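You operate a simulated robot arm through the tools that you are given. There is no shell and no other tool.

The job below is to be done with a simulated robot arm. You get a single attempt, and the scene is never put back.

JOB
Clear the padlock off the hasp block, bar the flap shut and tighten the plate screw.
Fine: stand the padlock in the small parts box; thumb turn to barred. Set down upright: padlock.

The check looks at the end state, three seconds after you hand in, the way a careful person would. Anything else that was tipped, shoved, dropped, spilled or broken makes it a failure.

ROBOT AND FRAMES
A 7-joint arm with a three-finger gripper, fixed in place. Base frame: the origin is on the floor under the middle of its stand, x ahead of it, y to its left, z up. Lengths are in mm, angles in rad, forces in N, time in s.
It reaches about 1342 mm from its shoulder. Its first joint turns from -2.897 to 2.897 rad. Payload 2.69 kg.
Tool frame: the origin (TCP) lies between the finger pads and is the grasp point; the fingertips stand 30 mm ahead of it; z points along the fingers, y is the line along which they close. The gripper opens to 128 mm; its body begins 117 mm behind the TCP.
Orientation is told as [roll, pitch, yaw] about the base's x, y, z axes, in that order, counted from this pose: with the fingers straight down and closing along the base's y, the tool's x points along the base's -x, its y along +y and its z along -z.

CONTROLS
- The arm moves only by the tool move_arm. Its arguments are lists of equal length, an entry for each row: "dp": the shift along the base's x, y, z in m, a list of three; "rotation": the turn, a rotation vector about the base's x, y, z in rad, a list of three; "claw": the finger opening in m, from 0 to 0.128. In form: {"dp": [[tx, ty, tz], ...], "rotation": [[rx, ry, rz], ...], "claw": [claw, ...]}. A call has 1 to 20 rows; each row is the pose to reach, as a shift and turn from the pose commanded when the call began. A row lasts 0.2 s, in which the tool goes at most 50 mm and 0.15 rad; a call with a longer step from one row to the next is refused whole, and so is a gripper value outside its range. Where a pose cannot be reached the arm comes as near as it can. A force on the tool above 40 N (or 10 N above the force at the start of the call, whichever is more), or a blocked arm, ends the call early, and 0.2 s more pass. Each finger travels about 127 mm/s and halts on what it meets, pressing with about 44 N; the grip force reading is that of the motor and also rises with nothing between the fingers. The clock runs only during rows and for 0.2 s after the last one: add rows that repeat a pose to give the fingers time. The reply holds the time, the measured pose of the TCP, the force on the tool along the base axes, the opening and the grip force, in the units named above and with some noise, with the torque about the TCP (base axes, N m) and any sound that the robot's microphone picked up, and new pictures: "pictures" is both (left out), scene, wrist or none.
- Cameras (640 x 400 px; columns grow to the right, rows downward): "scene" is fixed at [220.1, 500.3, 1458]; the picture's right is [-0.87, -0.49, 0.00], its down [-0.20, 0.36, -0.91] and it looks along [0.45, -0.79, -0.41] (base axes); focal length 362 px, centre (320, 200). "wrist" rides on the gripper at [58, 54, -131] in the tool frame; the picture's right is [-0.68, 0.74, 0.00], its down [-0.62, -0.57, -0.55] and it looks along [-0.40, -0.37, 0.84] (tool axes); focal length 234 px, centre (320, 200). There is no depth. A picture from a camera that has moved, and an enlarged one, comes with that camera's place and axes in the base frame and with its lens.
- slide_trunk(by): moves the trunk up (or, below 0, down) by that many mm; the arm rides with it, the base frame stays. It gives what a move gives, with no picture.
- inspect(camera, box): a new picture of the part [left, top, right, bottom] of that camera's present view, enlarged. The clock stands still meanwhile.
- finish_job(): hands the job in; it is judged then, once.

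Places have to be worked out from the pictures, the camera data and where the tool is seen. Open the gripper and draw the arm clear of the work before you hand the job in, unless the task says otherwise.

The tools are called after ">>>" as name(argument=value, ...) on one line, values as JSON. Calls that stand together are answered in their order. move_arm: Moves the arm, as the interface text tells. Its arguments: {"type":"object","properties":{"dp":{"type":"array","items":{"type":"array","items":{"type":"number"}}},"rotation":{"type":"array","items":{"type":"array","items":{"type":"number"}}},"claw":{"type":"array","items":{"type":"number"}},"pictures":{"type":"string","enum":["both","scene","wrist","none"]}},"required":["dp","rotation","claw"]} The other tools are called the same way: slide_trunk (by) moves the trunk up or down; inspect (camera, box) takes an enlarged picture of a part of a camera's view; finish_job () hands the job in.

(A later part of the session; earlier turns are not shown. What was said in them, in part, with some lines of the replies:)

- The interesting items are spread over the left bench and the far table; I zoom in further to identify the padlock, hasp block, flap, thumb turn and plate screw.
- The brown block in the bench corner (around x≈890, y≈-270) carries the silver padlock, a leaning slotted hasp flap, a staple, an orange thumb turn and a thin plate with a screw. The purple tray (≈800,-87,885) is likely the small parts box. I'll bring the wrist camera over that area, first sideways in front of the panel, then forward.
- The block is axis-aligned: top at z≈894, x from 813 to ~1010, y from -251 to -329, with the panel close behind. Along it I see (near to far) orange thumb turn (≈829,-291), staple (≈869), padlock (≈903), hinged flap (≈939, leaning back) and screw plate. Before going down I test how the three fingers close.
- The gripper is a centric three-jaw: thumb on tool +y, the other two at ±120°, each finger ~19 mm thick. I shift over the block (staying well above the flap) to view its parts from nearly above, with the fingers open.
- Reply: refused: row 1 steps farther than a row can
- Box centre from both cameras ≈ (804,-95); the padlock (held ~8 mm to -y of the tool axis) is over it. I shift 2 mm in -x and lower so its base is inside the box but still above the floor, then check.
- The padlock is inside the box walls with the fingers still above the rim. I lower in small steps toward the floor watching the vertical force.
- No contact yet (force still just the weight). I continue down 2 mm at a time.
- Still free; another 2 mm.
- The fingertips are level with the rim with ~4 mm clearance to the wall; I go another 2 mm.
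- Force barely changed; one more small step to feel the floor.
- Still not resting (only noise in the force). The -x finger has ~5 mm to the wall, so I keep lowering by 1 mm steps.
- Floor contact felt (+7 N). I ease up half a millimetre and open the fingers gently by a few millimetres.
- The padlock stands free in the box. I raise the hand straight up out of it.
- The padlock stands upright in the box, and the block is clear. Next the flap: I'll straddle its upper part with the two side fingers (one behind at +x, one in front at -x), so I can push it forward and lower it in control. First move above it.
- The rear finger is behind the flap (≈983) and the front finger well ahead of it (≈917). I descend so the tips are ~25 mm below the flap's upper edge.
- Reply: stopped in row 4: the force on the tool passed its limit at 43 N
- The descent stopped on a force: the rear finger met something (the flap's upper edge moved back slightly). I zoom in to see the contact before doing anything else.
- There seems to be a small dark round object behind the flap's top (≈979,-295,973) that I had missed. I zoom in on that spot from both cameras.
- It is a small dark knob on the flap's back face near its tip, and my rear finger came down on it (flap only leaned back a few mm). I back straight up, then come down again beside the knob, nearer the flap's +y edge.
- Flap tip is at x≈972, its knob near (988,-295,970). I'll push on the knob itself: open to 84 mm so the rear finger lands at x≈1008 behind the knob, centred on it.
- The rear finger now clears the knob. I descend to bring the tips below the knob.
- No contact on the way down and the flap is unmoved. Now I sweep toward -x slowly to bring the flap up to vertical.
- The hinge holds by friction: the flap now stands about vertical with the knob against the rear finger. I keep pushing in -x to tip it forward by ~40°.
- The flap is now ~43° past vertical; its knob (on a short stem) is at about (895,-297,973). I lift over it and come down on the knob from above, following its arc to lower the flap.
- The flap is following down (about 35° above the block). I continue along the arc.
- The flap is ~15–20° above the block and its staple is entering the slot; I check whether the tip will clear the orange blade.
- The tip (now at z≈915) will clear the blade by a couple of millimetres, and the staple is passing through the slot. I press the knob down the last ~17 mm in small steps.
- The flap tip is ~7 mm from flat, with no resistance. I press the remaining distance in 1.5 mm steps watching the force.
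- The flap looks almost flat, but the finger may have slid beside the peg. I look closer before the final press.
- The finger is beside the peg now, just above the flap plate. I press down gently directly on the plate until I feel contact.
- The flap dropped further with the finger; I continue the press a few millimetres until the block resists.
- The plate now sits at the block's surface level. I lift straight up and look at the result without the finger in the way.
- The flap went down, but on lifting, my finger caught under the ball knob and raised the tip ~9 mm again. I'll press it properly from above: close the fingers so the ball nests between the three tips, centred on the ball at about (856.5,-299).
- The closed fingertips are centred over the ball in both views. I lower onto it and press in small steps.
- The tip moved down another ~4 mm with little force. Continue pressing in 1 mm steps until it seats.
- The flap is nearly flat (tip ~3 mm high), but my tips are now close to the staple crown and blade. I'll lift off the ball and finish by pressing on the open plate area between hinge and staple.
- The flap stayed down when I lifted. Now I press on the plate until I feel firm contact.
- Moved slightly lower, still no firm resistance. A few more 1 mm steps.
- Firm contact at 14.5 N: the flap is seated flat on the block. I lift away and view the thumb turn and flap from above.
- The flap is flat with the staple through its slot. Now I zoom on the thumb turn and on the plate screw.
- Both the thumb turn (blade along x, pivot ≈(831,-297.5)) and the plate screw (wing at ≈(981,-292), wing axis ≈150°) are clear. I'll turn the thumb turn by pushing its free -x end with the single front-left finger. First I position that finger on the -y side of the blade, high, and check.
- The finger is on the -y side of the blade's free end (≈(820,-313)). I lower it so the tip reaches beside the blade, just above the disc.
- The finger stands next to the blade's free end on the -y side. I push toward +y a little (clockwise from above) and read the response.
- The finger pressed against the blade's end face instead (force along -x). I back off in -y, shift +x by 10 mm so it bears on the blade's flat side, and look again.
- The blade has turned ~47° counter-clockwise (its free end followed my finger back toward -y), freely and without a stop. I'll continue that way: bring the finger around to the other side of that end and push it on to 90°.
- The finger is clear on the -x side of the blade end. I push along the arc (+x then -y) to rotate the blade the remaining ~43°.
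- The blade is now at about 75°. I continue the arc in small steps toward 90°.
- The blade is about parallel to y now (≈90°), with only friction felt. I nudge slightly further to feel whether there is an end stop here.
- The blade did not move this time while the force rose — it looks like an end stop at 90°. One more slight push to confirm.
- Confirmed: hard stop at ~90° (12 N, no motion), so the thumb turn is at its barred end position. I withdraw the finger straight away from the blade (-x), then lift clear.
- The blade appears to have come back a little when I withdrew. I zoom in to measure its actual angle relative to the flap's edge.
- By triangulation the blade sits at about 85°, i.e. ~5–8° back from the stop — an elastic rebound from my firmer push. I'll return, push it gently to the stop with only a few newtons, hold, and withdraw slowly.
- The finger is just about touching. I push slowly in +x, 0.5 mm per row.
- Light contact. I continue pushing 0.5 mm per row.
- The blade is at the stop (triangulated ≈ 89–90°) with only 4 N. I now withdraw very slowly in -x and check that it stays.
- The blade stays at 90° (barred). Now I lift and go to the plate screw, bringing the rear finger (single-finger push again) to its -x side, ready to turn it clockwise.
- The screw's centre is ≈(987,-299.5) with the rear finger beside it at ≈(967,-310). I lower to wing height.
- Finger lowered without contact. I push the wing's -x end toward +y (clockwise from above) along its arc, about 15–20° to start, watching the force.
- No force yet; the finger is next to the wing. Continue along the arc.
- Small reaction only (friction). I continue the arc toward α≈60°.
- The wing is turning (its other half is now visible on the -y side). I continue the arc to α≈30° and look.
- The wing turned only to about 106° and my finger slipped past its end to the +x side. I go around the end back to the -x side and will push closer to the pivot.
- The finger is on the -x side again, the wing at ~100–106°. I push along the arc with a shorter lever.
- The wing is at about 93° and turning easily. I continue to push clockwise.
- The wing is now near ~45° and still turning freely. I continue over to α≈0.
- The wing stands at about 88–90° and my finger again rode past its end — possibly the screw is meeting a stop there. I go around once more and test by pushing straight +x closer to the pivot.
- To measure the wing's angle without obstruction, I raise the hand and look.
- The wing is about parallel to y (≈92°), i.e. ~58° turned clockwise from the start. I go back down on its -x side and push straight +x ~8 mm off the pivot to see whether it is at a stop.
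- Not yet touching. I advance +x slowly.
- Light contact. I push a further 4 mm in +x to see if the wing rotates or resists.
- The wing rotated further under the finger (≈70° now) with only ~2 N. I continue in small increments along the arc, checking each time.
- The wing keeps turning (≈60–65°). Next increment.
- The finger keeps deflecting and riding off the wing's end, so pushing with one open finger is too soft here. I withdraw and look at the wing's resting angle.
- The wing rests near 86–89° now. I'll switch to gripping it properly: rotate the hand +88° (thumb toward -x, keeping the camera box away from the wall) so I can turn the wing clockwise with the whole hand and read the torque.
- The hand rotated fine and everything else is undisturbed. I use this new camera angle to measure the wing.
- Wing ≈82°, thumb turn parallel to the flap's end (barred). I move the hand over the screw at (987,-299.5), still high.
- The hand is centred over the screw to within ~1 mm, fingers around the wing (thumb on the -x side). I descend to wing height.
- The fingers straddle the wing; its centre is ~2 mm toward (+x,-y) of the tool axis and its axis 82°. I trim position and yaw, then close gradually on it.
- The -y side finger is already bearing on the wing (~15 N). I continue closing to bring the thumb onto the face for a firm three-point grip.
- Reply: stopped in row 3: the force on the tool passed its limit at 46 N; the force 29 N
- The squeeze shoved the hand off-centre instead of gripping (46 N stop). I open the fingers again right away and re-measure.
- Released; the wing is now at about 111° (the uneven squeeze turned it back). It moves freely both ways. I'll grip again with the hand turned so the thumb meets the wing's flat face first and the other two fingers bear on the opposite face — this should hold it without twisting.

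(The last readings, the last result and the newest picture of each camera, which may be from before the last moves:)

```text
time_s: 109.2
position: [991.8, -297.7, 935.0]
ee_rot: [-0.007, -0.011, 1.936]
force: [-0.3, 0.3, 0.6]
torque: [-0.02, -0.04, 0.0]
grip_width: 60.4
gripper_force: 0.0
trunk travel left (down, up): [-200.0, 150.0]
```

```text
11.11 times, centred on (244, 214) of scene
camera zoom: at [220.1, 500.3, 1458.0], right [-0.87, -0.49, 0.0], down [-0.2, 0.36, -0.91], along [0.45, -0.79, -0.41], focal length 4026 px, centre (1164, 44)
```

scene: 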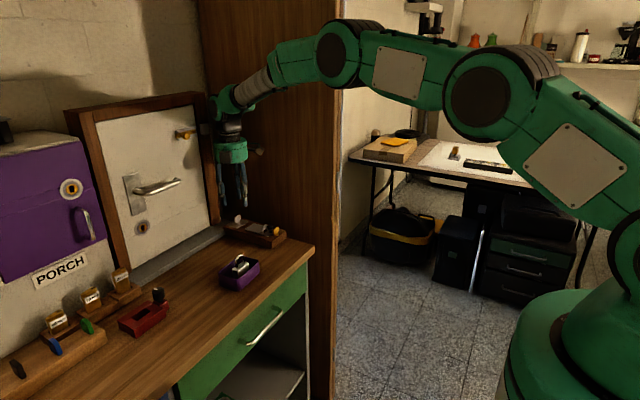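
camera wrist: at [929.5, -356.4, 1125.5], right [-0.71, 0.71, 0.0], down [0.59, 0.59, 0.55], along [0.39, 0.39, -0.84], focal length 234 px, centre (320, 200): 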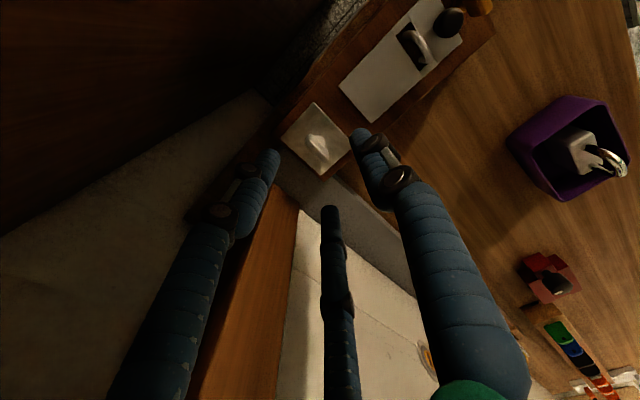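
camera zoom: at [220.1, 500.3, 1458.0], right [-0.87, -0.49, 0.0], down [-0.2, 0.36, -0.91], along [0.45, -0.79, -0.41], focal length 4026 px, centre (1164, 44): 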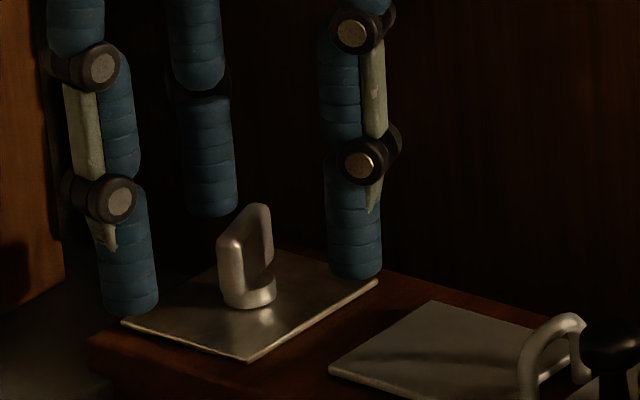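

The wing is closer to ~100°. I trim the hand yaw to match (thumb square to the face), level the tool, and close to just before contact to check the alignment.

>>> move_arm(dp=[[0, -0.0005, 0], [0, -0.0015, 0], [0, -0.0015, 0], [0, -0.0015, 0], [0, -0.0015, 0]], rotation=[[0.003, 0.005, -0.09], [0.007, 0.011, -0.176], [0.007, 0.011, -0.176], [0.007, 0.011, -0.176], [0.007, 0.011, -0.176]], claw=[0.05, 0.04, 0.034, 0.03, 0.03], pictures="none")

>>> inspect(camera="wrist", box=[270, 130, 370, 210])

>>> inspect(camera="scene", box=[220, 196, 268, 232])

```text
time_s: 110.4
position: [992.9, -299.3, 935.7]
ee_rot: [0.001, -0.023, 1.761]
force: [-0.5, 0.3, -0.2]
torque: [0.0, 0.02, 0.02]
grip_width: 30.0
gripper_force: 0.1
trunk travel left (down, up): [-200.0, 150.0]
```

```text
5.00 times, centred on (320, 170) of wrist
camera zoom: at [949.3, -369.5, 1065.6], right [-0.85, 0.53, 0.01], down [0.44, 0.7, 0.56], along [0.28, 0.48, -0.83], focal length 1171 px, centre (320, 350)
```

zoom: 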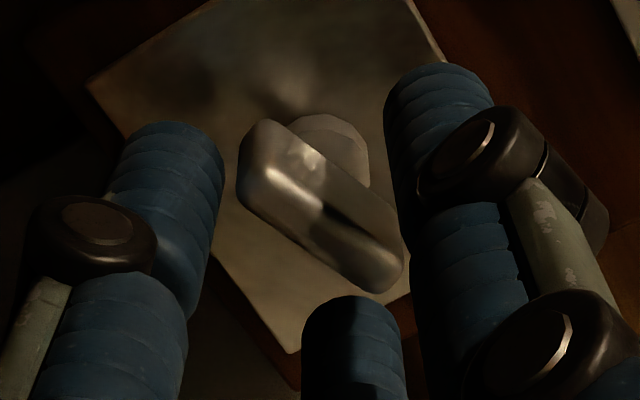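

```text
11.11 times, centred on (244, 214) of scene
camera zoom: at [220.1, 500.3, 1458.0], right [-0.87, -0.49, 0.0], down [-0.2, 0.36, -0.91], along [0.45, -0.79, -0.41], focal length 4026 px, centre (1164, 44)
```

zoom: 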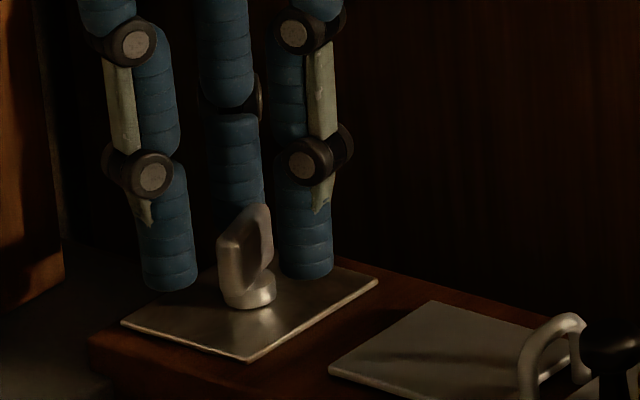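

Alignment looks right: wing along the tool's x, thumb facing its flat side. I close in gradual steps.

>>> move_arm(dp=[[0, 0, 0], [0, 0, 0], [0, 0, 0], [0, 0, 0], [0, 0, 0]], rotation=[[0, 0, 0], [0, 0, 0], [0, 0, 0], [0, 0, 0], [0, 0, 0]], claw=[0.026, 0.022, 0.019, 0.016, 0.016], pictures="none")

>>> inspect(camera="wrist", box=[270, 130, 370, 210])

>>> inspect(camera="scene", box=[220, 196, 268, 232])

```text
time_s: 111.6
position: [991.5, -301.1, 935.8]
ee_rot: [0.001, -0.021, 1.761]
force: [6.9, -13.9, 0.8]
torque: [-0.37, -0.32, 0.02]
grip_width: 26.0
gripper_force: 7.6
trunk travel left (down, up): [-200.0, 150.0]
```

```text
5.00 times, centred on (320, 170) of wrist
camera zoom: at [949.7, -370.5, 1065.8], right [-0.85, 0.53, 0.01], down [0.44, 0.7, 0.56], along [0.28, 0.48, -0.83], focal length 1171 px, centre (320, 350)
```

zoom: 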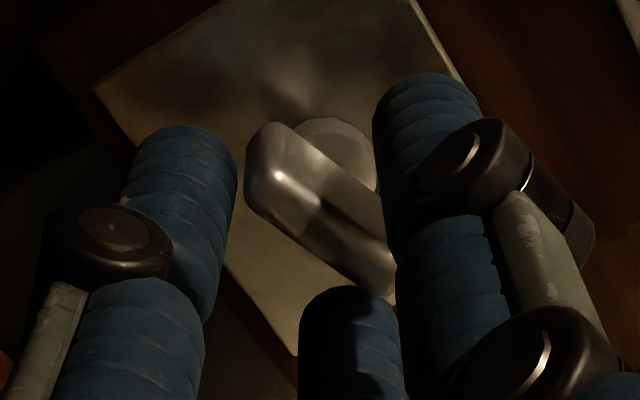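

```text
11.11 times, centred on (244, 214) of scene
camera zoom: at [220.1, 500.3, 1458.0], right [-0.87, -0.49, 0.0], down [-0.2, 0.36, -0.91], along [0.45, -0.79, -0.41], focal length 4026 px, centre (1164, 44)
```

zoom: 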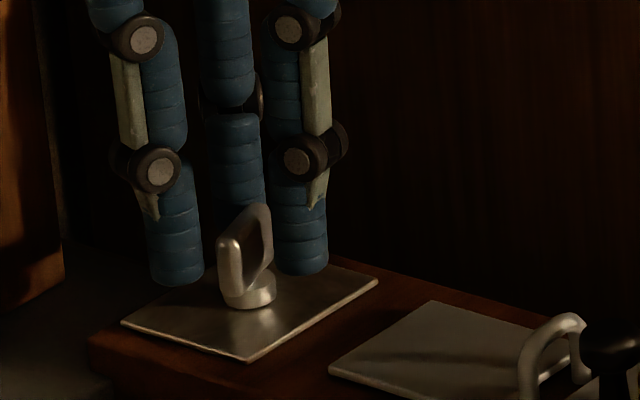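

The camera shows the wing's centre offset from the tool axis by about (-0.7,-4.6) mm, so the real pivot is nearer (990,-303). I open a bit, shift the hand (+4.2,-3.7) mm and re-check.

>>> move_arm(dp=[[0, 0, 0], [0, 0, 0], [0.002, -0.0018, 0], [0.0042, -0.0037, 0], [0.0042, -0.0037, 0]], rotation=[[0, 0, 0], [0, 0, 0], [0, 0, 0], [0, 0, 0], [0, 0, 0]], claw=[0.03, 0.034, 0.034, 0.034, 0.034], pictures="none")

>>> inspect(camera="wrist", box=[270, 130, 370, 210])

>>> inspect(camera="scene", box=[220, 196, 268, 232])

```text
time_s: 112.8
position: [996.1, -303.8, 933.3]
ee_rot: [0.001, -0.02, 1.762]
force: [0.0, -0.2, 0.3]
torque: [0.0, 0.06, 0.01]
grip_width: 34.1
gripper_force: 0.0
trunk travel left (down, up): [-200.0, 150.0]
```

```text
5.00 times, centred on (320, 170) of wrist
camera zoom: at [953.5, -373.2, 1064.7], right [-0.85, 0.53, 0.02], down [0.44, 0.7, 0.56], along [0.28, 0.48, -0.83], focal length 1171 px, centre (320, 350)
```

zoom: 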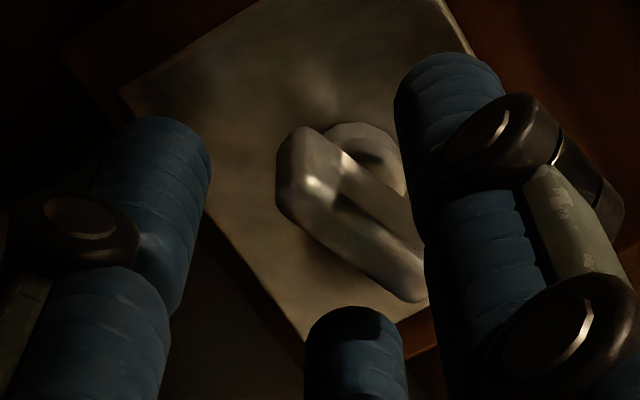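

```text
11.11 times, centred on (244, 214) of scene
camera zoom: at [220.1, 500.3, 1458.0], right [-0.87, -0.49, 0.0], down [-0.2, 0.36, -0.91], along [0.45, -0.79, -0.41], focal length 4026 px, centre (1164, 44)
```

zoom: 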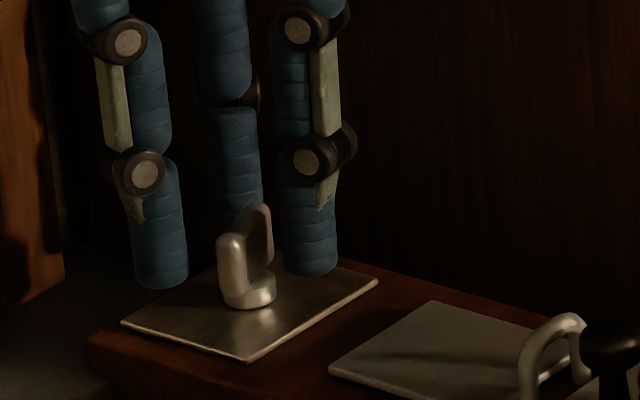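

Now the wing sits ~4.5 mm toward the thumb and parallel to the tool x — as intended. I close on it.

>>> move_arm(dp=[[0, 0, 0], [0, 0, 0], [0, 0, 0], [0, 0, 0], [0, 0, 0], [0, 0, 0]], rotation=[[0, 0, 0], [0, 0, 0], [0, 0, 0], [0, 0, 0], [0, 0, 0], [0, 0, 0]], claw=[0.028, 0.023, 0.019, 0.015, 0.012, 0.012], pictures="none")

>>> inspect(camera="wrist", box=[270, 130, 370, 210])

>>> inspect(camera="scene", box=[220, 196, 268, 232])

```text
time_s: 114.2
position: [995.6, -302.9, 935.3]
ee_rot: [0.002, -0.021, 1.761]
force: [0.4, -16.0, 1.1]
torque: [-0.58, -0.01, 0.12]
grip_width: 18.1
gripper_force: 4.8
trunk travel left (down, up): [-200.0, 150.0]
```

```text
5.00 times, centred on (320, 170) of wrist
camera zoom: at [953.6, -373.1, 1065.4], right [-0.85, 0.53, 0.01], down [0.44, 0.7, 0.56], along [0.28, 0.48, -0.83], focal length 1171 px, centre (320, 350)
```

zoom: 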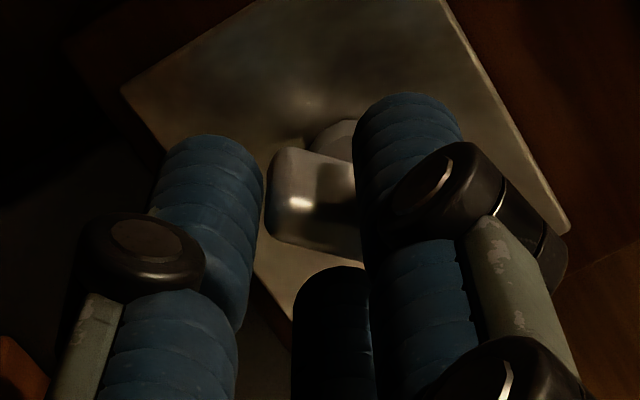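

```text
11.11 times, centred on (244, 214) of scene
camera zoom: at [220.1, 500.3, 1458.0], right [-0.87, -0.49, 0.0], down [-0.2, 0.36, -0.91], along [0.45, -0.79, -0.41], focal length 4026 px, centre (1164, 44)
```

zoom: 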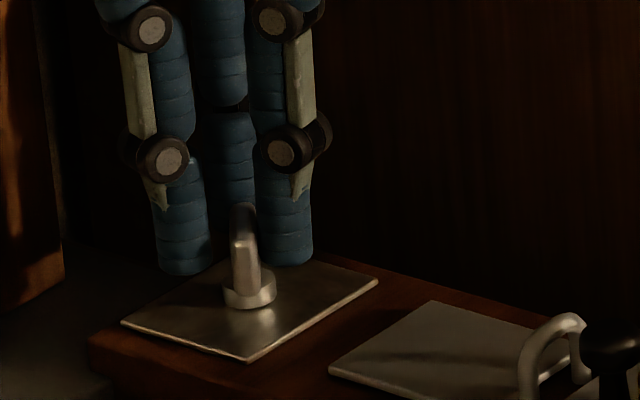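

Closing keeps twisting the wing back because the hand centre is still slightly off. I'll switch to a stiffer method: closed fingers as one rigid pusher. First release and lift.

>>> move_arm(dp=[[0, 0, 0], [0, 0, 0], [0, 0, 0.01], [0, 0, 0.03], [0, 0, 0.05], [-0.016, 0.002, 0.05], [-0.032, 0.0045, 0.05], [-0.032, 0.0045, 0.05]], rotation=[[0, 0, 0], [0, 0, 0], [0, 0.01, 0], [0, 0.02, 0], [0, 0.02, 0], [0, 0.02, 0], [0, 0.02, 0], [0, 0.02, 0]], claw=[0.03, 0.05, 0.05, 0.05, 0.04, 0.02, 0.004, 0.004], pictures="none")

>>> inspect(camera="wrist", box=[240, 100, 400, 220])

>>> inspect(camera="scene", box=[220, 186, 284, 236])

```text
time_s: 116.0
position: [961.4, -298.6, 986.4]
ee_rot: [0.021, -0.023, 1.758]
force: [-0.6, 0.0, 0.0]
torque: [-0.01, -0.06, 0.01]
grip_width: 4.1
gripper_force: 0.1
trunk travel left (down, up): [-200.0, 150.0]
```

```text
3.33 times, centred on (320, 160) of wrist
camera zoom: at [922.7, -369.2, 1117.5], right [-0.85, 0.53, 0.03], down [0.45, 0.7, 0.55], along [0.27, 0.48, -0.83], focal length 781 px, centre (320, 333)
```

zoom: 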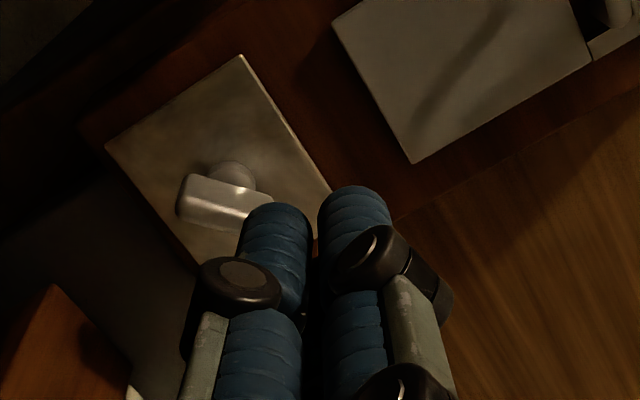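

```text
8.00 times, centred on (252, 211) of scene
camera zoom: at [220.1, 500.3, 1458.0], right [-0.87, -0.49, 0.0], down [-0.2, 0.36, -0.91], along [0.45, -0.79, -0.41], focal length 2899 px, centre (864, 112)
```

zoom: 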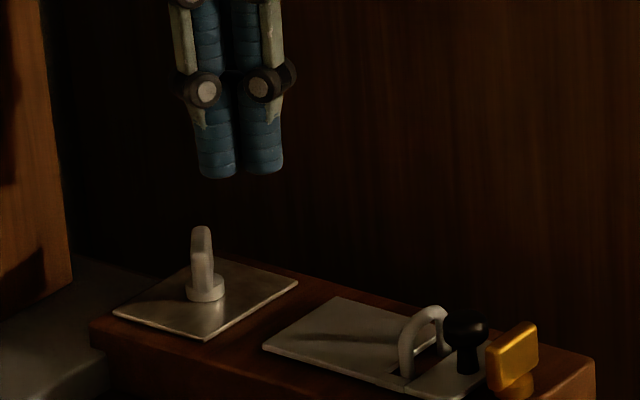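

Fingers are closed and clear; the wing is at ~130°, pivot ≈(988.6,-302.6). I level the tool and lower the closed fingers on the -x side of the wing.

>>> move_arm(dp=[[0, 0.001, -0.015], [0, 0.002, -0.03], [0, 0.003, -0.045], [0, 0.003, -0.052], [0, 0.003, -0.052]], rotation=[[-0.009, -0.012, 0], [-0.0187, -0.0249, 0], [-0.0187, -0.0249, 0], [-0.0187, -0.0249, 0], [-0.0187, -0.0249, 0]], claw=[0.004, 0.004, 0.004, 0.004, 0.004], pictures="none")

>>> inspect(camera="wrist", box=[240, 100, 400, 220])

>>> inspect(camera="scene", box=[220, 196, 268, 232])

```text
time_s: 117.2
position: [962.6, -295.8, 932.5]
ee_rot: [0.001, 0.0, 1.762]
force: [-0.8, 0.4, 0.4]
torque: [-0.03, -0.01, 0.02]
grip_width: 4.4
gripper_force: 0.0
trunk travel left (down, up): [-200.0, 150.0]
```

```text
3.33 times, centred on (320, 160) of wrist
camera zoom: at [920.0, -363.9, 1064.1], right [-0.85, 0.53, 0.0], down [0.44, 0.71, 0.55], along [0.29, 0.47, -0.84], focal length 781 px, centre (320, 333)
```

zoom: 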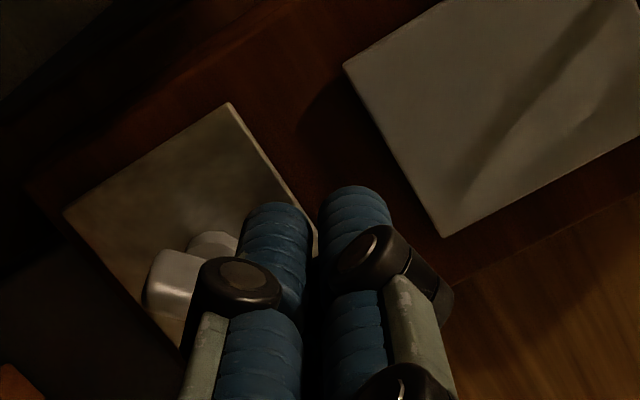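

```text
11.11 times, centred on (244, 214) of scene
camera zoom: at [220.1, 500.3, 1458.0], right [-0.87, -0.49, 0.0], down [-0.2, 0.36, -0.91], along [0.45, -0.79, -0.41], focal length 4026 px, centre (1164, 44)
```

zoom: 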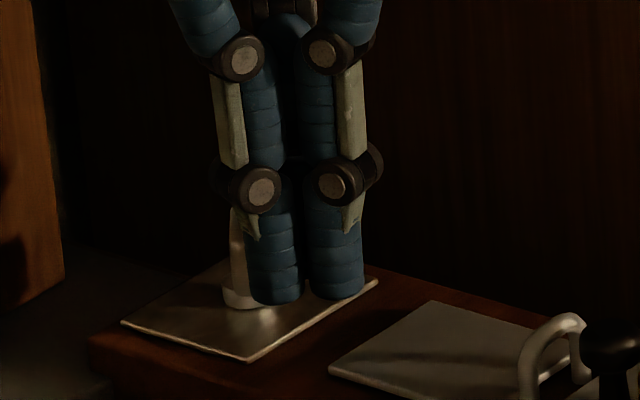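

Clear of contact. Now I push along the planned arc with the closed fingers to swing the wing clockwise to ~90°.

>>> move_arm(dp=[[0.003, 0.0003, 0], [0.0053, 0.0005, 0], [0.0055, 0.0025, 0], [0.0058, 0.0048, 0], [0.0068, 0.007, 0], [0.0078, 0.0091, 0], [0.0078, 0.0091, 0]], rotation=[[0, 0, 0], [0, 0, 0], [0, 0, 0], [0, 0, 0], [0, 0, 0], [0, 0, 0], [0, 0, 0]], claw=[0.004, 0.004, 0.004, 0.004, 0.004, 0.004, 0.004], pictures="none")

>>> inspect(camera="wrist", box=[240, 100, 400, 220])

>>> inspect(camera="scene", box=[220, 196, 268, 232])

```text
time_s: 118.8
position: [971.2, -285.1, 934.4]
ee_rot: [0.001, -0.003, 1.76]
force: [-2.3, -0.9, 0.0]
torque: [-0.03, 0.03, 0.0]
grip_width: 3.3
gripper_force: 0.0
trunk travel left (down, up): [-200.0, 150.0]
```

```text
3.33 times, centred on (320, 160) of wrist
camera zoom: at [928.8, -354.2, 1064.7], right [-0.85, 0.53, 0.0], down [0.44, 0.71, 0.55], along [0.29, 0.47, -0.84], focal length 781 px, centre (320, 333)
```

zoom: 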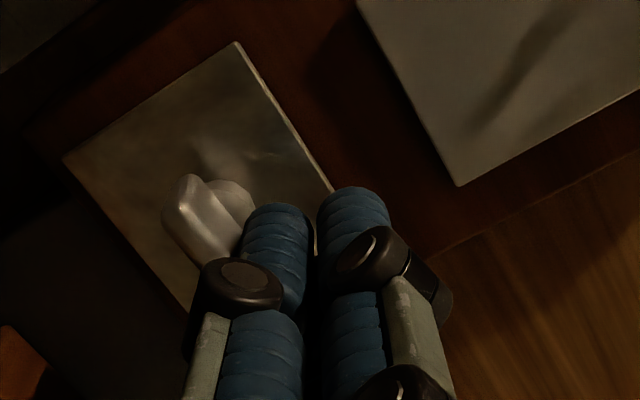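

```text
11.11 times, centred on (244, 214) of scene
camera zoom: at [220.1, 500.3, 1458.0], right [-0.87, -0.49, 0.0], down [-0.2, 0.36, -0.91], along [0.45, -0.79, -0.41], focal length 4026 px, centre (1164, 44)
```

zoom: 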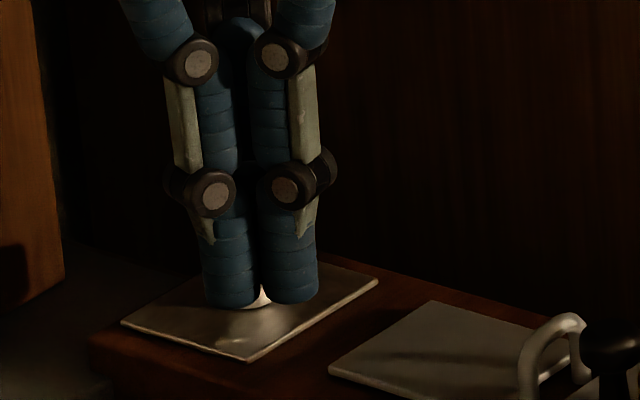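

Contact, and the wing follows (~100°). I continue along the arc to ~50°.

>>> move_arm(dp=[[0.0015, 0.0018, 0], [0.0034, 0.0033, 0], [0.0055, 0.0045, 0], [0.0078, 0.0053, 0], [0.0078, 0.0053, 0]], rotation=[[0, 0, 0], [0, 0, 0], [0, 0, 0], [0, 0, 0], [0, 0, 0]], claw=[0.004, 0.004, 0.004, 0.004, 0.004], pictures="none")

>>> inspect(camera="wrist", box=[240, 100, 400, 220])

>>> inspect(camera="scene", box=[220, 196, 268, 232])

```text
time_s: 120.0
position: [977.8, -281.8, 932.0]
ee_rot: [-0.001, -0.003, 1.761]
force: [-1.7, 2.9, 0.1]
torque: [-0.02, 0.0, -0.02]
grip_width: 3.6
gripper_force: 0.1
trunk travel left (down, up): [-200.0, 150.0]
```

```text
3.33 times, centred on (320, 160) of wrist
camera zoom: at [936.1, -348.9, 1063.8], right [-0.85, 0.53, 0.0], down [0.44, 0.71, 0.55], along [0.29, 0.47, -0.84], focal length 781 px, centre (320, 333)
```

zoom: 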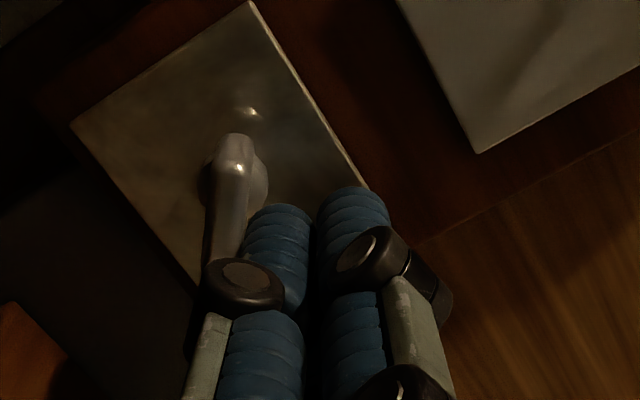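

```text
11.11 times, centred on (244, 214) of scene
camera zoom: at [220.1, 500.3, 1458.0], right [-0.87, -0.49, 0.0], down [-0.2, 0.36, -0.91], along [0.45, -0.79, -0.41], focal length 4026 px, centre (1164, 44)
```

zoom: 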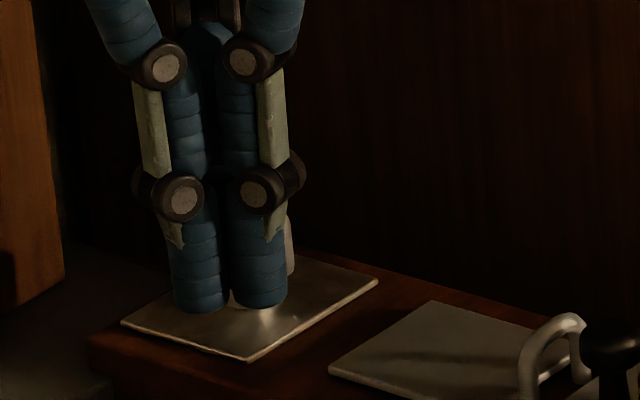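

The wing follows well now (≈50°). I continue to ~10°.

>>> move_arm(dp=[[0.0024, 0.0003, 0], [0.0048, 0.0004, 0], [0.0072, 0.0, 0], [0.0094, -0.0008, 0], [0.0094, -0.0008, 0]], rotation=[[0, 0, 0], [0, 0, 0], [0, 0, 0], [0, 0, 0], [0, 0, 0]], claw=[0.004, 0.004, 0.004, 0.004, 0.004], pictures="none")

>>> inspect(camera="wrist", box=[240, 100, 400, 220])

>>> inspect(camera="scene", box=[220, 196, 268, 232])

```text
time_s: 121.2
position: [988.5, -282.5, 932.0]
ee_rot: [0.002, -0.001, 1.761]
force: [-4.2, 16.7, -2.1]
torque: [0.23, -0.08, 0.02]
grip_width: 3.5
gripper_force: 0.1
trunk travel left (down, up): [-200.0, 150.0]
```

```text
3.33 times, centred on (320, 160) of wrist
camera zoom: at [946.6, -349.2, 1063.2], right [-0.85, 0.53, 0.0], down [0.44, 0.71, 0.55], along [0.29, 0.47, -0.84], focal length 781 px, centre (320, 333)
```

zoom: 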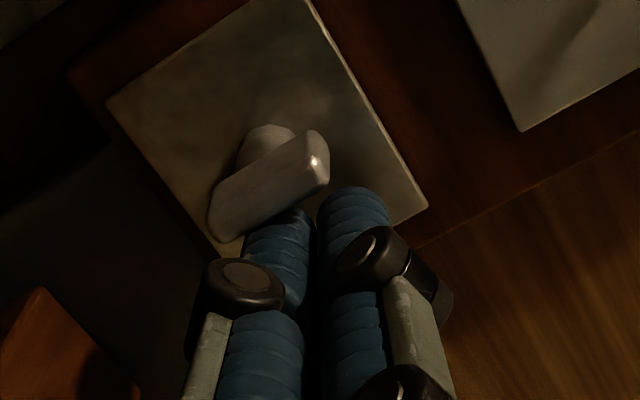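

```text
11.11 times, centred on (244, 214) of scene
camera zoom: at [220.1, 500.3, 1458.0], right [-0.87, -0.49, 0.0], down [-0.2, 0.36, -0.91], along [0.45, -0.79, -0.41], focal length 4026 px, centre (1164, 44)
```

zoom: 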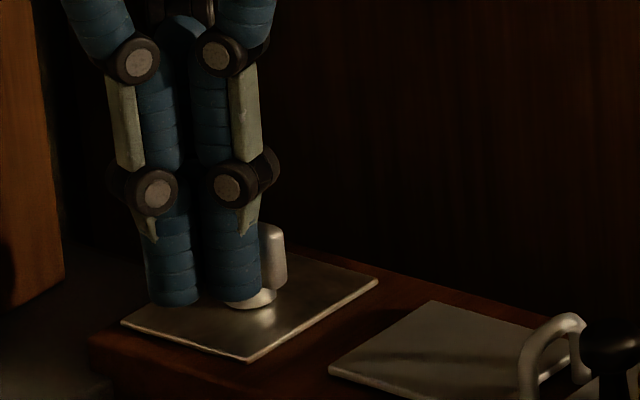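

A clear resistance now: ~17 N with the wing at about 0° (along x). I push slightly more to see whether this is the tightened stop.

>>> move_arm(dp=[[0.0008, -0.0004, 0], [0.0016, -0.0009, 0], [0.0024, -0.0014, 0], [0.0024, -0.0014, 0]], rotation=[[0, 0, 0], [0, 0, 0], [0, 0, 0], [0, 0, 0]], claw=[0.004, 0.004, 0.004, 0.004], pictures="none")

>>> inspect(camera="wrist", box=[240, 100, 400, 220])

>>> inspect(camera="scene", box=[220, 196, 268, 232])

```text
time_s: 122.2
position: [991.5, -282.2, 933.5]
ee_rot: [-0.001, 0.002, 1.761]
force: [-7.0, 27.6, -2.8]
torque: [0.42, -0.14, 0.06]
grip_width: 5.0
gripper_force: 0.5
trunk travel left (down, up): [-200.0, 150.0]
```

```text
3.33 times, centred on (320, 160) of wrist
camera zoom: at [948.9, -349.6, 1064.4], right [-0.85, 0.53, 0.0], down [0.44, 0.71, 0.55], along [0.29, 0.47, -0.84], focal length 781 px, centre (320, 333)
```

zoom: 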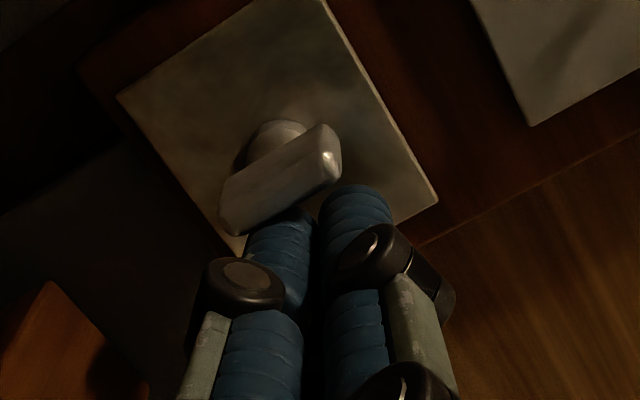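

```text
11.11 times, centred on (244, 214) of scene
camera zoom: at [220.1, 500.3, 1458.0], right [-0.87, -0.49, 0.0], down [-0.2, 0.36, -0.91], along [0.45, -0.79, -0.41], focal length 4026 px, centre (1164, 44)
```

zoom: 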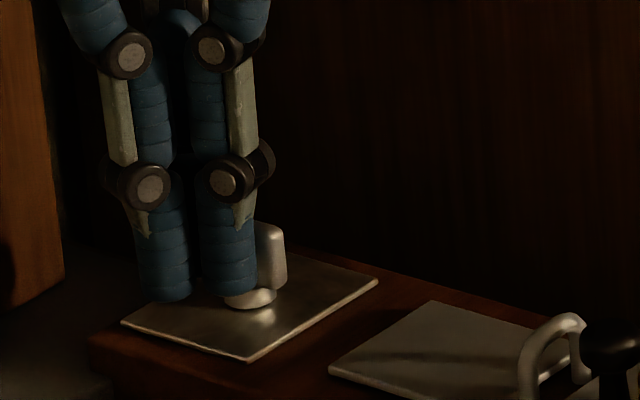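

The force rises steeply (28 N) with no further rotation: the screw is at its tight stop. I ease off slowly to avoid a rebound, then check where it rests.

>>> move_arm(dp=[[-0.0005, 0.0005, 0], [-0.001, 0.001, 0], [-0.0015, 0.0015, 0], [-0.0018, 0.002, 0], [-0.002, 0.0025, 0], [-0.002, 0.003, 0], [-0.002, 0.0035, 0], [-0.002, 0.004, 0], [-0.002, 0.005, 0], [-0.002, 0.007, 0], [-0.002, 0.01, 0]], rotation=[[0, 0, 0], [0, 0, 0], [0, 0, 0], [0, 0, 0], [0, 0, 0], [0, 0, 0], [0, 0, 0], [0, 0, 0], [0, 0, 0], [0, 0, 0], [0, 0, 0]], claw=[0.004, 0.004, 0.004, 0.004, 0.004, 0.004, 0.004, 0.004, 0.004, 0.004, 0.004], pictures="none")

>>> inspect(camera="wrist", box=[240, 90, 400, 210])

>>> inspect(camera="scene", box=[220, 196, 268, 232])

```text
time_s: 124.6
position: [989.4, -272.7, 932.6]
ee_rot: [0.0, -0.001, 1.761]
force: [0.1, -0.9, 0.7]
torque: [0.03, -0.01, -0.01]
grip_width: 3.8
gripper_force: 0.1
trunk travel left (down, up): [-200.0, 150.0]
```

```text
3.33 times, centred on (320, 150) of wrist
camera zoom: at [946.4, -341.2, 1064.7], right [-0.85, 0.53, 0.0], down [0.44, 0.71, 0.55], along [0.29, 0.47, -0.84], focal length 781 px, centre (320, 367)
```

zoom: 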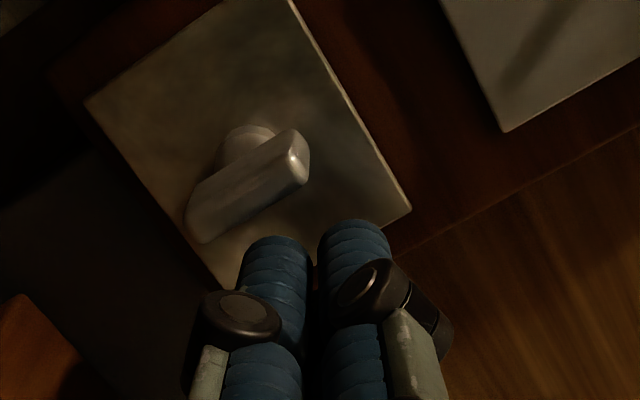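

```text
11.11 times, centred on (244, 214) of scene
camera zoom: at [220.1, 500.3, 1458.0], right [-0.87, -0.49, 0.0], down [-0.2, 0.36, -0.91], along [0.45, -0.79, -0.41], focal length 4026 px, centre (1164, 44)
```

zoom: 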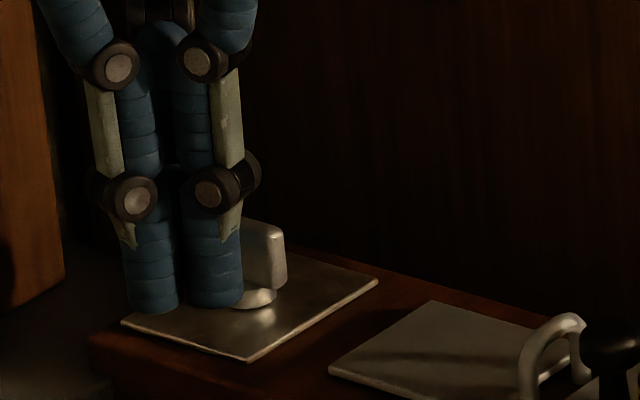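

The wing rests at α≈0° (along x). To be sure it sits at the stop without rebound, I press once more gently and release slowly.

>>> move_arm(dp=[[0.001, -0.004, 0], [0.001, -0.007, 0], [0.001, -0.008, 0], [0.001, -0.009, 0], [0.001, -0.0095, 0], [0.001, -0.0095, 0]], rotation=[[0, 0, 0], [0, 0, 0], [0, 0, 0], [0, 0, 0], [0, 0, 0], [0, 0, 0]], claw=[0.004, 0.004, 0.004, 0.004, 0.004, 0.004], pictures="none")

```text
time_s: 126.0
position: [988.8, -281.3, 933.3]
ee_rot: [0.001, -0.002, 1.76]
force: [-2.8, 13.1, 0.9]
torque: [0.17, -0.07, 0.04]
grip_width: 3.7
gripper_force: 0.0
trunk travel left (down, up): [-200.0, 150.0]
```

It resists immediately (13 N) — the screw is tight at its stop. I withdraw slowly in +y, then lift.

>>> move_arm(dp=[[0, 0.0004, 0], [0, 0.0008, 0], [0, 0.0012, 0], [0, 0.0016, 0], [0, 0.002, 0], [0, 0.0025, 0], [0, 0.003, 0], [0, 0.004, 0], [0, 0.006, 0], [0, 0.01, 0], [0, 0.014, 0], [-0.01, 0.014, 0.03], [-0.03, 0.014, 0.07], [-0.06, 0.014, 0.1], [-0.06, 0.014, 0.1]], rotation=[[0, 0, 0], [0, 0, 0], [0, 0, 0], [0, 0, 0], [0, 0, 0], [0, 0, 0], [0, 0, 0], [0, 0, 0], [0, 0, 0], [0, 0, 0], [0, 0, 0], [0, 0, 0], [0, 0, 0], [0, 0, 0], [0, 0, 0]], claw=[0.004, 0.004, 0.004, 0.004, 0.004, 0.004, 0.004, 0.004, 0.004, 0.004, 0.004, 0.004, 0.02, 0.05, 0.05])

>>> inspect(camera="scene", box=[222, 200, 262, 230])

>>> inspect(camera="wrist", box=[200, 90, 360, 210])

>>> inspect(camera="scene", box=[200, 200, 300, 290])

```text
time_s: 129.2
position: [928.3, -268.9, 1035.0]
ee_rot: [-0.001, 0.001, 1.76]
force: [-0.9, 0.0, 1.3]
torque: [-0.01, -0.07, 0.02]
grip_width: 50.2
gripper_force: 0.0
trunk travel left (down, up): [-200.0, 150.0]
camera wrist: at [885.8, -337.2, 1165.7], right [-0.85, 0.53, 0.0], down [0.44, 0.71, 0.55], along [0.29, 0.47, -0.84], focal length 234 px, centre (320, 200)
```

scene: 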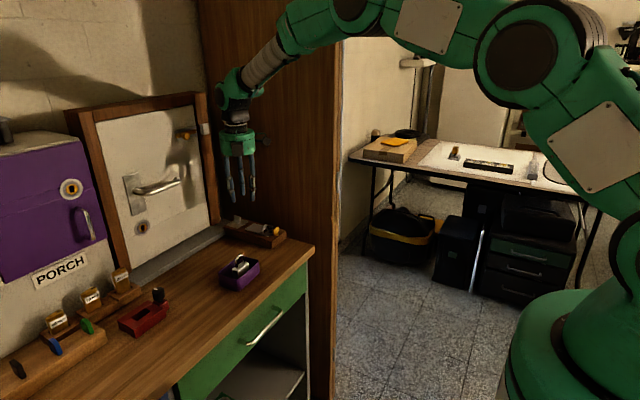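
wrist: 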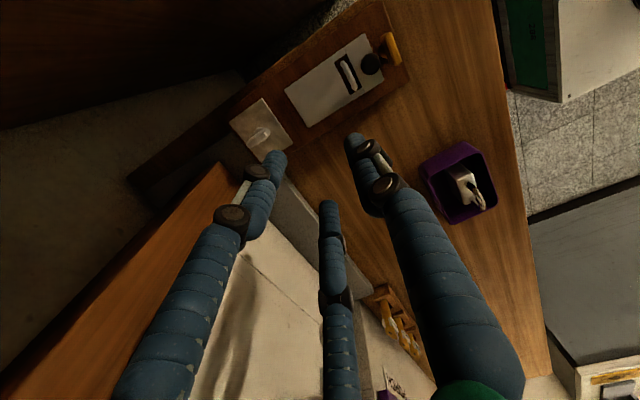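

```text
13.33 times, centred on (242, 215) of scene
camera zoom: at [220.1, 500.3, 1458.0], right [-0.87, -0.49, 0.0], down [-0.2, 0.36, -0.91], along [0.45, -0.79, -0.41], focal length 4832 px, centre (1360, 0)
```

zoom: 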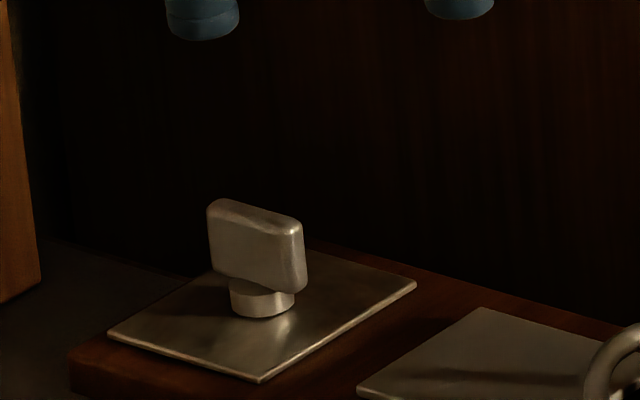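

```text
3.33 times, centred on (280, 150) of wrist
camera zoom: at [885.8, -337.2, 1165.7], right [-0.85, 0.53, 0.0], down [0.44, 0.71, 0.55], along [0.29, 0.47, -0.84], focal length 781 px, centre (453, 367)
```

zoom: 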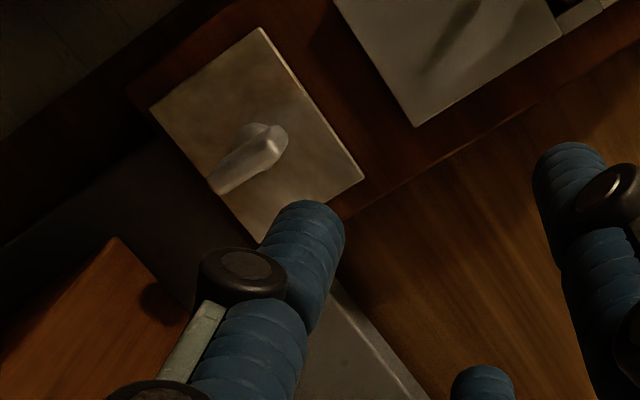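

```text
4.44 times, centred on (250, 245) of scene
camera zoom: at [220.1, 500.3, 1458.0], right [-0.87, -0.49, 0.0], down [-0.2, 0.36, -0.91], along [0.45, -0.79, -0.41], focal length 1611 px, centre (631, 0)
```

zoom: 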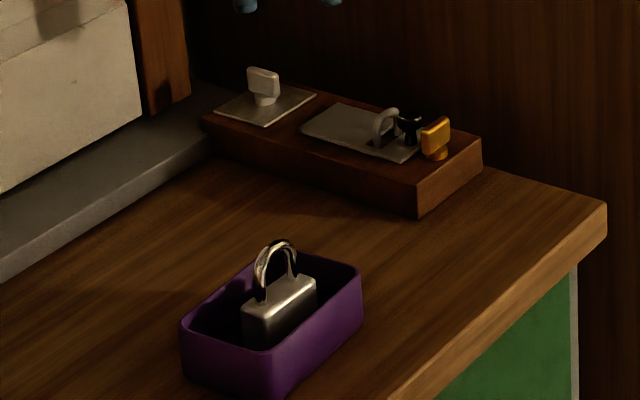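

The wing is parallel to x at its tight stop. I verify the thumb turn, flap and padlock once more at high zoom.

>>> inspect(camera="scene", box=[252, 212, 292, 242])

>>> inspect(camera="wrist", box=[270, 20, 420, 140])

>>> inspect(camera="scene", box=[210, 245, 270, 295])

>>> inspect(camera="wrist", box=[400, 120, 520, 240])

```text
13.33 times, centred on (272, 227) of scene
camera zoom: at [220.1, 500.3, 1458.0], right [-0.87, -0.49, 0.0], down [-0.2, 0.36, -0.91], along [0.45, -0.79, -0.41], focal length 4832 px, centre (960, -160)
```

zoom: 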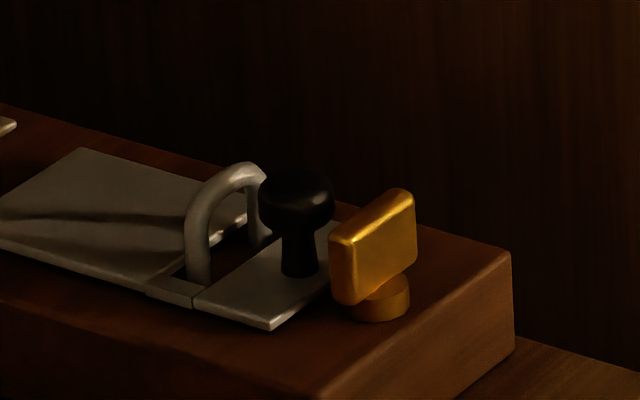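

```text
3.33 times, centred on (345, 80) of wrist
camera zoom: at [885.8, -337.2, 1165.7], right [-0.85, 0.53, 0.0], down [0.44, 0.71, 0.55], along [0.29, 0.47, -0.84], focal length 781 px, centre (237, 600)
```

zoom: 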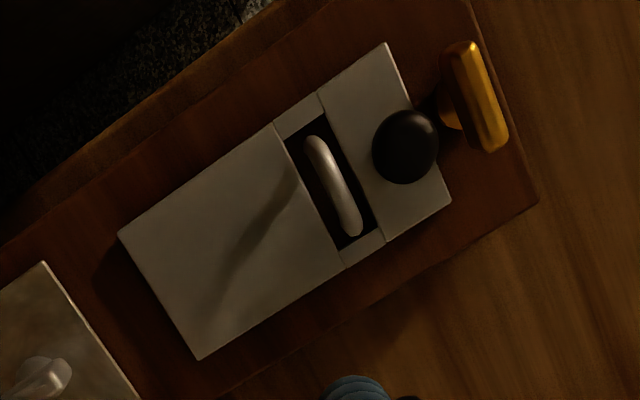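

```text
8.00 times, centred on (240, 270) of scene
camera zoom: at [220.1, 500.3, 1458.0], right [-0.87, -0.49, 0.0], down [-0.2, 0.36, -0.91], along [0.45, -0.79, -0.41], focal length 2899 px, centre (960, -360)
```

zoom: 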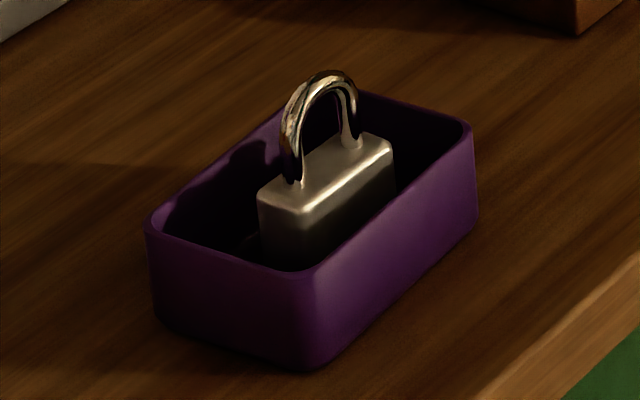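

```text
3.33 times, centred on (460, 180) of wrist
camera zoom: at [885.8, -337.2, 1165.7], right [-0.85, 0.53, 0.0], down [0.44, 0.71, 0.55], along [0.29, 0.47, -0.84], focal length 781 px, centre (-147, 267)
```

zoom: 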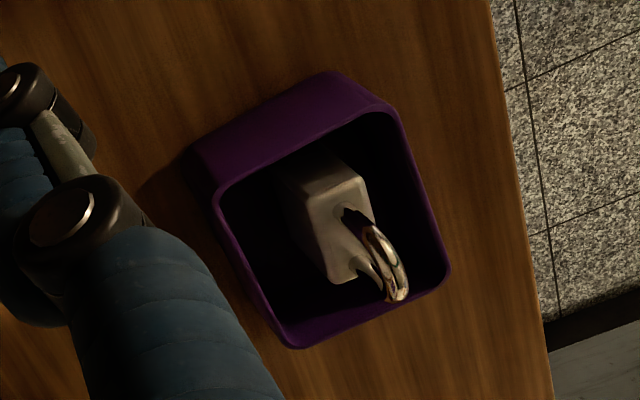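

Everything checks out: padlock upright in the purple box, flap flat over the staple, thumb turn at its barred stop, screw tight. I now open the gripper and draw the arm up and back, clear of the work.

>>> move_arm(dp=[[0, 0, 0.04], [0, 0, 0.08], [0, 0, 0.12], [-0.04, 0.005, 0.14], [-0.08, 0.01, 0.15], [-0.12, 0.015, 0.15], [-0.16, 0.02, 0.15], [-0.2, 0.025, 0.15], [-0.24, 0.03, 0.15], [-0.28, 0.03, 0.15], [-0.28, 0.03, 0.15]], rotation=[[0, 0, 0], [0, 0, 0], [0, 0, 0], [0, 0, 0], [0, 0, 0], [0, 0, 0], [0, 0, 0], [0, 0, 0], [0, 0, 0], [0, 0, 0], [0, 0, 0]], claw=[0.05, 0.06, 0.08, 0.1, 0.12, 0.128, 0.128, 0.128, 0.128, 0.128, 0.128])

>>> inspect(camera="scene", box=[200, 195, 310, 295])

```text
time_s: 131.6
position: [648.9, -241.0, 1182.5]
ee_rot: [0.001, 0.001, 1.761]
force: [-1.0, -0.7, 0.3]
torque: [0.02, -0.06, 0.01]
grip_width: 127.9
gripper_force: 0.1
trunk travel left (down, up): [-200.0, 150.0]
camera wrist: at [605.8, -307.7, 1314.2], right [-0.85, 0.53, 0.0], down [0.44, 0.71, 0.55], along [0.29, 0.47, -0.84], focal length 234 px, centre (320, 200)
```

scene: 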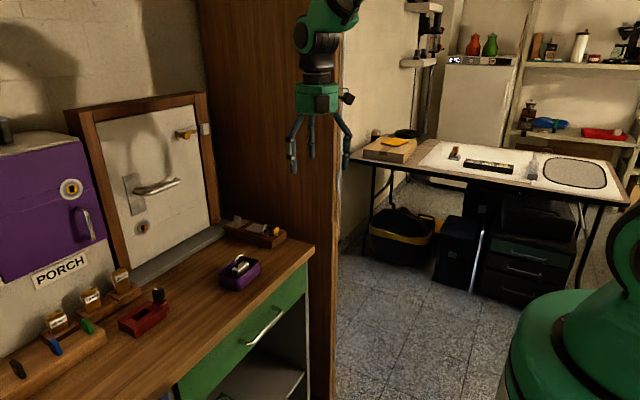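
wrist: 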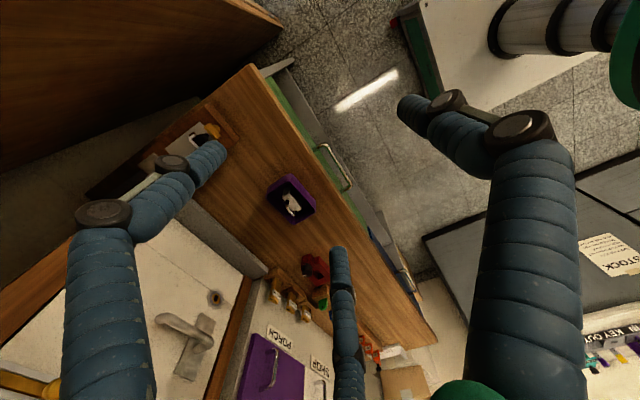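

```text
4.00 times, centred on (255, 245) of scene
camera zoom: at [220.1, 500.3, 1458.0], right [-0.87, -0.49, 0.0], down [-0.2, 0.36, -0.91], along [0.45, -0.79, -0.41], focal length 1450 px, centre (580, 20)
```

zoom: 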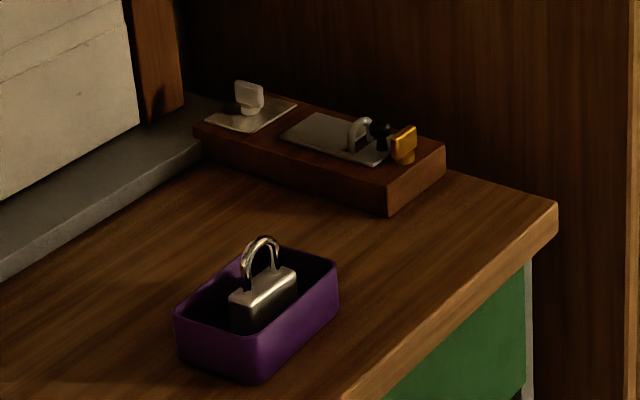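

The arm is clear. Before handing in, I check this wider view for any other container that could be the "small parts box".

>>> inspect(camera="wrist", box=[420, 130, 640, 400])

>>> inspect(camera="wrist", box=[240, 160, 440, 400])

```text
1.48 times, centred on (530, 265) of wrist
camera zoom: at [605.8, -307.7, 1314.2], right [-0.85, 0.53, 0.0], down [0.44, 0.71, 0.55], along [0.29, 0.47, -0.84], focal length 347 px, centre (9, 104)
```

zoom: 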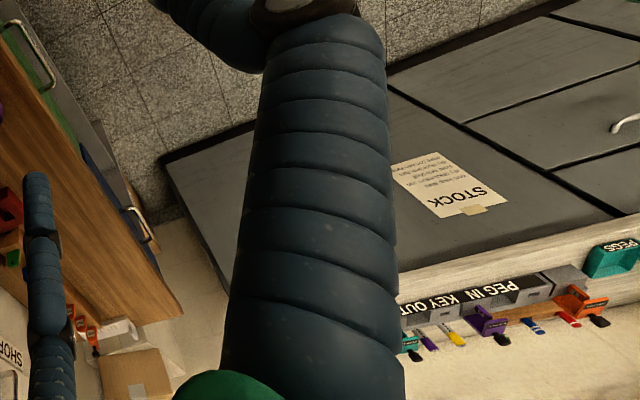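

```text
1.67 times, centred on (340, 280) of wrist
camera zoom: at [605.8, -307.7, 1314.2], right [-0.85, 0.53, 0.0], down [0.44, 0.71, 0.55], along [0.29, 0.47, -0.84], focal length 390 px, centre (287, 67)
```

zoom: 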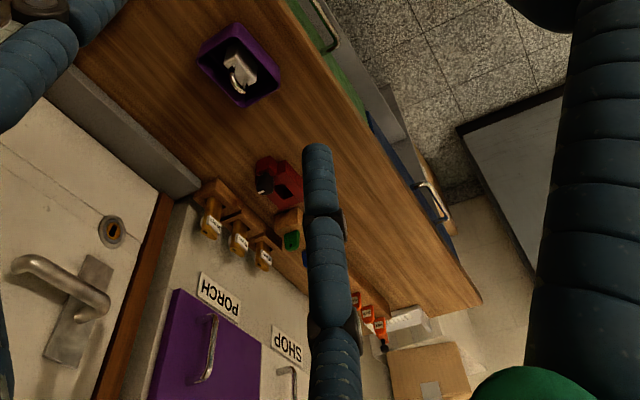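

There is a "STOCK" note on the worktop; I read it in case it names the boxes.

>>> inspect(camera="wrist", box=[548, 228, 628, 288])

>>> inspect(camera="wrist", box=[540, 280, 640, 400])

```text
6.67 times, centred on (588, 258) of wrist
camera zoom: at [605.8, -307.7, 1314.2], right [-0.85, 0.53, 0.0], down [0.44, 0.71, 0.55], along [0.29, 0.47, -0.84], focal length 1561 px, centre (-1467, -187)
```

zoom: 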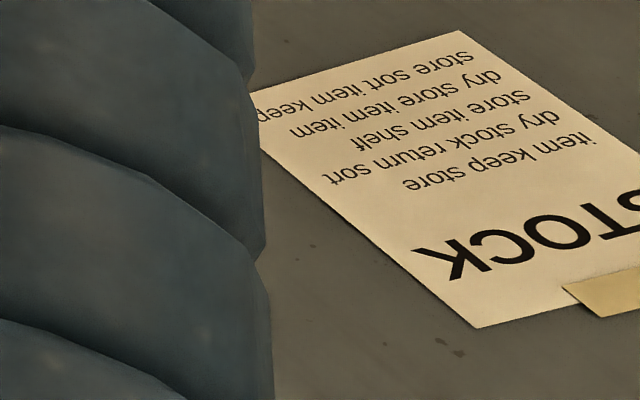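

```text
3.33 times, centred on (590, 340) of wrist
camera zoom: at [605.8, -307.7, 1314.2], right [-0.85, 0.53, 0.0], down [0.44, 0.71, 0.55], along [0.29, 0.47, -0.84], focal length 781 px, centre (-580, -267)
```

zoom: 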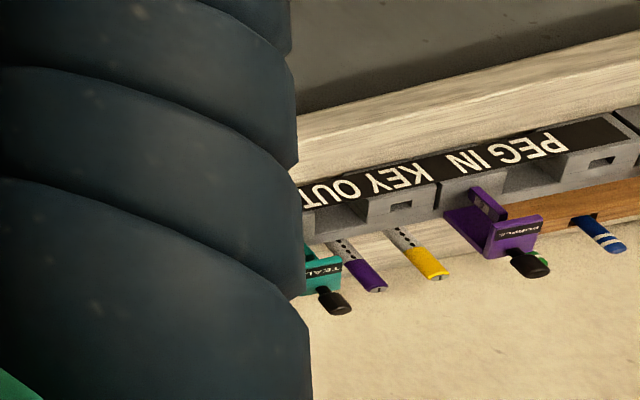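

The note is only decoration and the other station is a key board. The purple box is the only container on the bench that suits the padlock. The padlock is standing in it, the flap is shut and barred, the screw is tight, the gripper is open and the arm is clear, so I hand the job in.

>>> finish_job()

```text
The job is handed in.
```

The job is handed in, and all three parts were done by the time I finished:

- **Padlock:** it is off the hasp block and stands upright in the purple box. No box was labelled, so I took that one to be the small parts box; it was the only container on the bench that suited it.
- **Flap:** it lies flat with the staple through its slot. The thumb turn is across the end of the flap, at a hard stop about 90° from where it began. I took that stop to be barred, since nothing on the block is marked.
- **Plate screw:** I turned it clockwise about 150°, until it would not turn further under about 28 N. It held there when I pressed again.

Three things went less than cleanly:

- **Flap knob:** a finger came down on the knob behind the flap with 43 N before I noticed it. The flap only leaned back a few millimetres.
- **Thumb turn:** it sprang back a few degrees after the first push, so I set it again more gently, and it stayed.
- **Gripping the screw:** three attempts to grip the screw's wing turned it the wrong way. The second pushed the hand aside with 46 N. In the end I turned it with the fingers closed.

In the final pictures I saw nothing tipped, shoved or broken. The gripper is open and the arm is drawn back from the bench.
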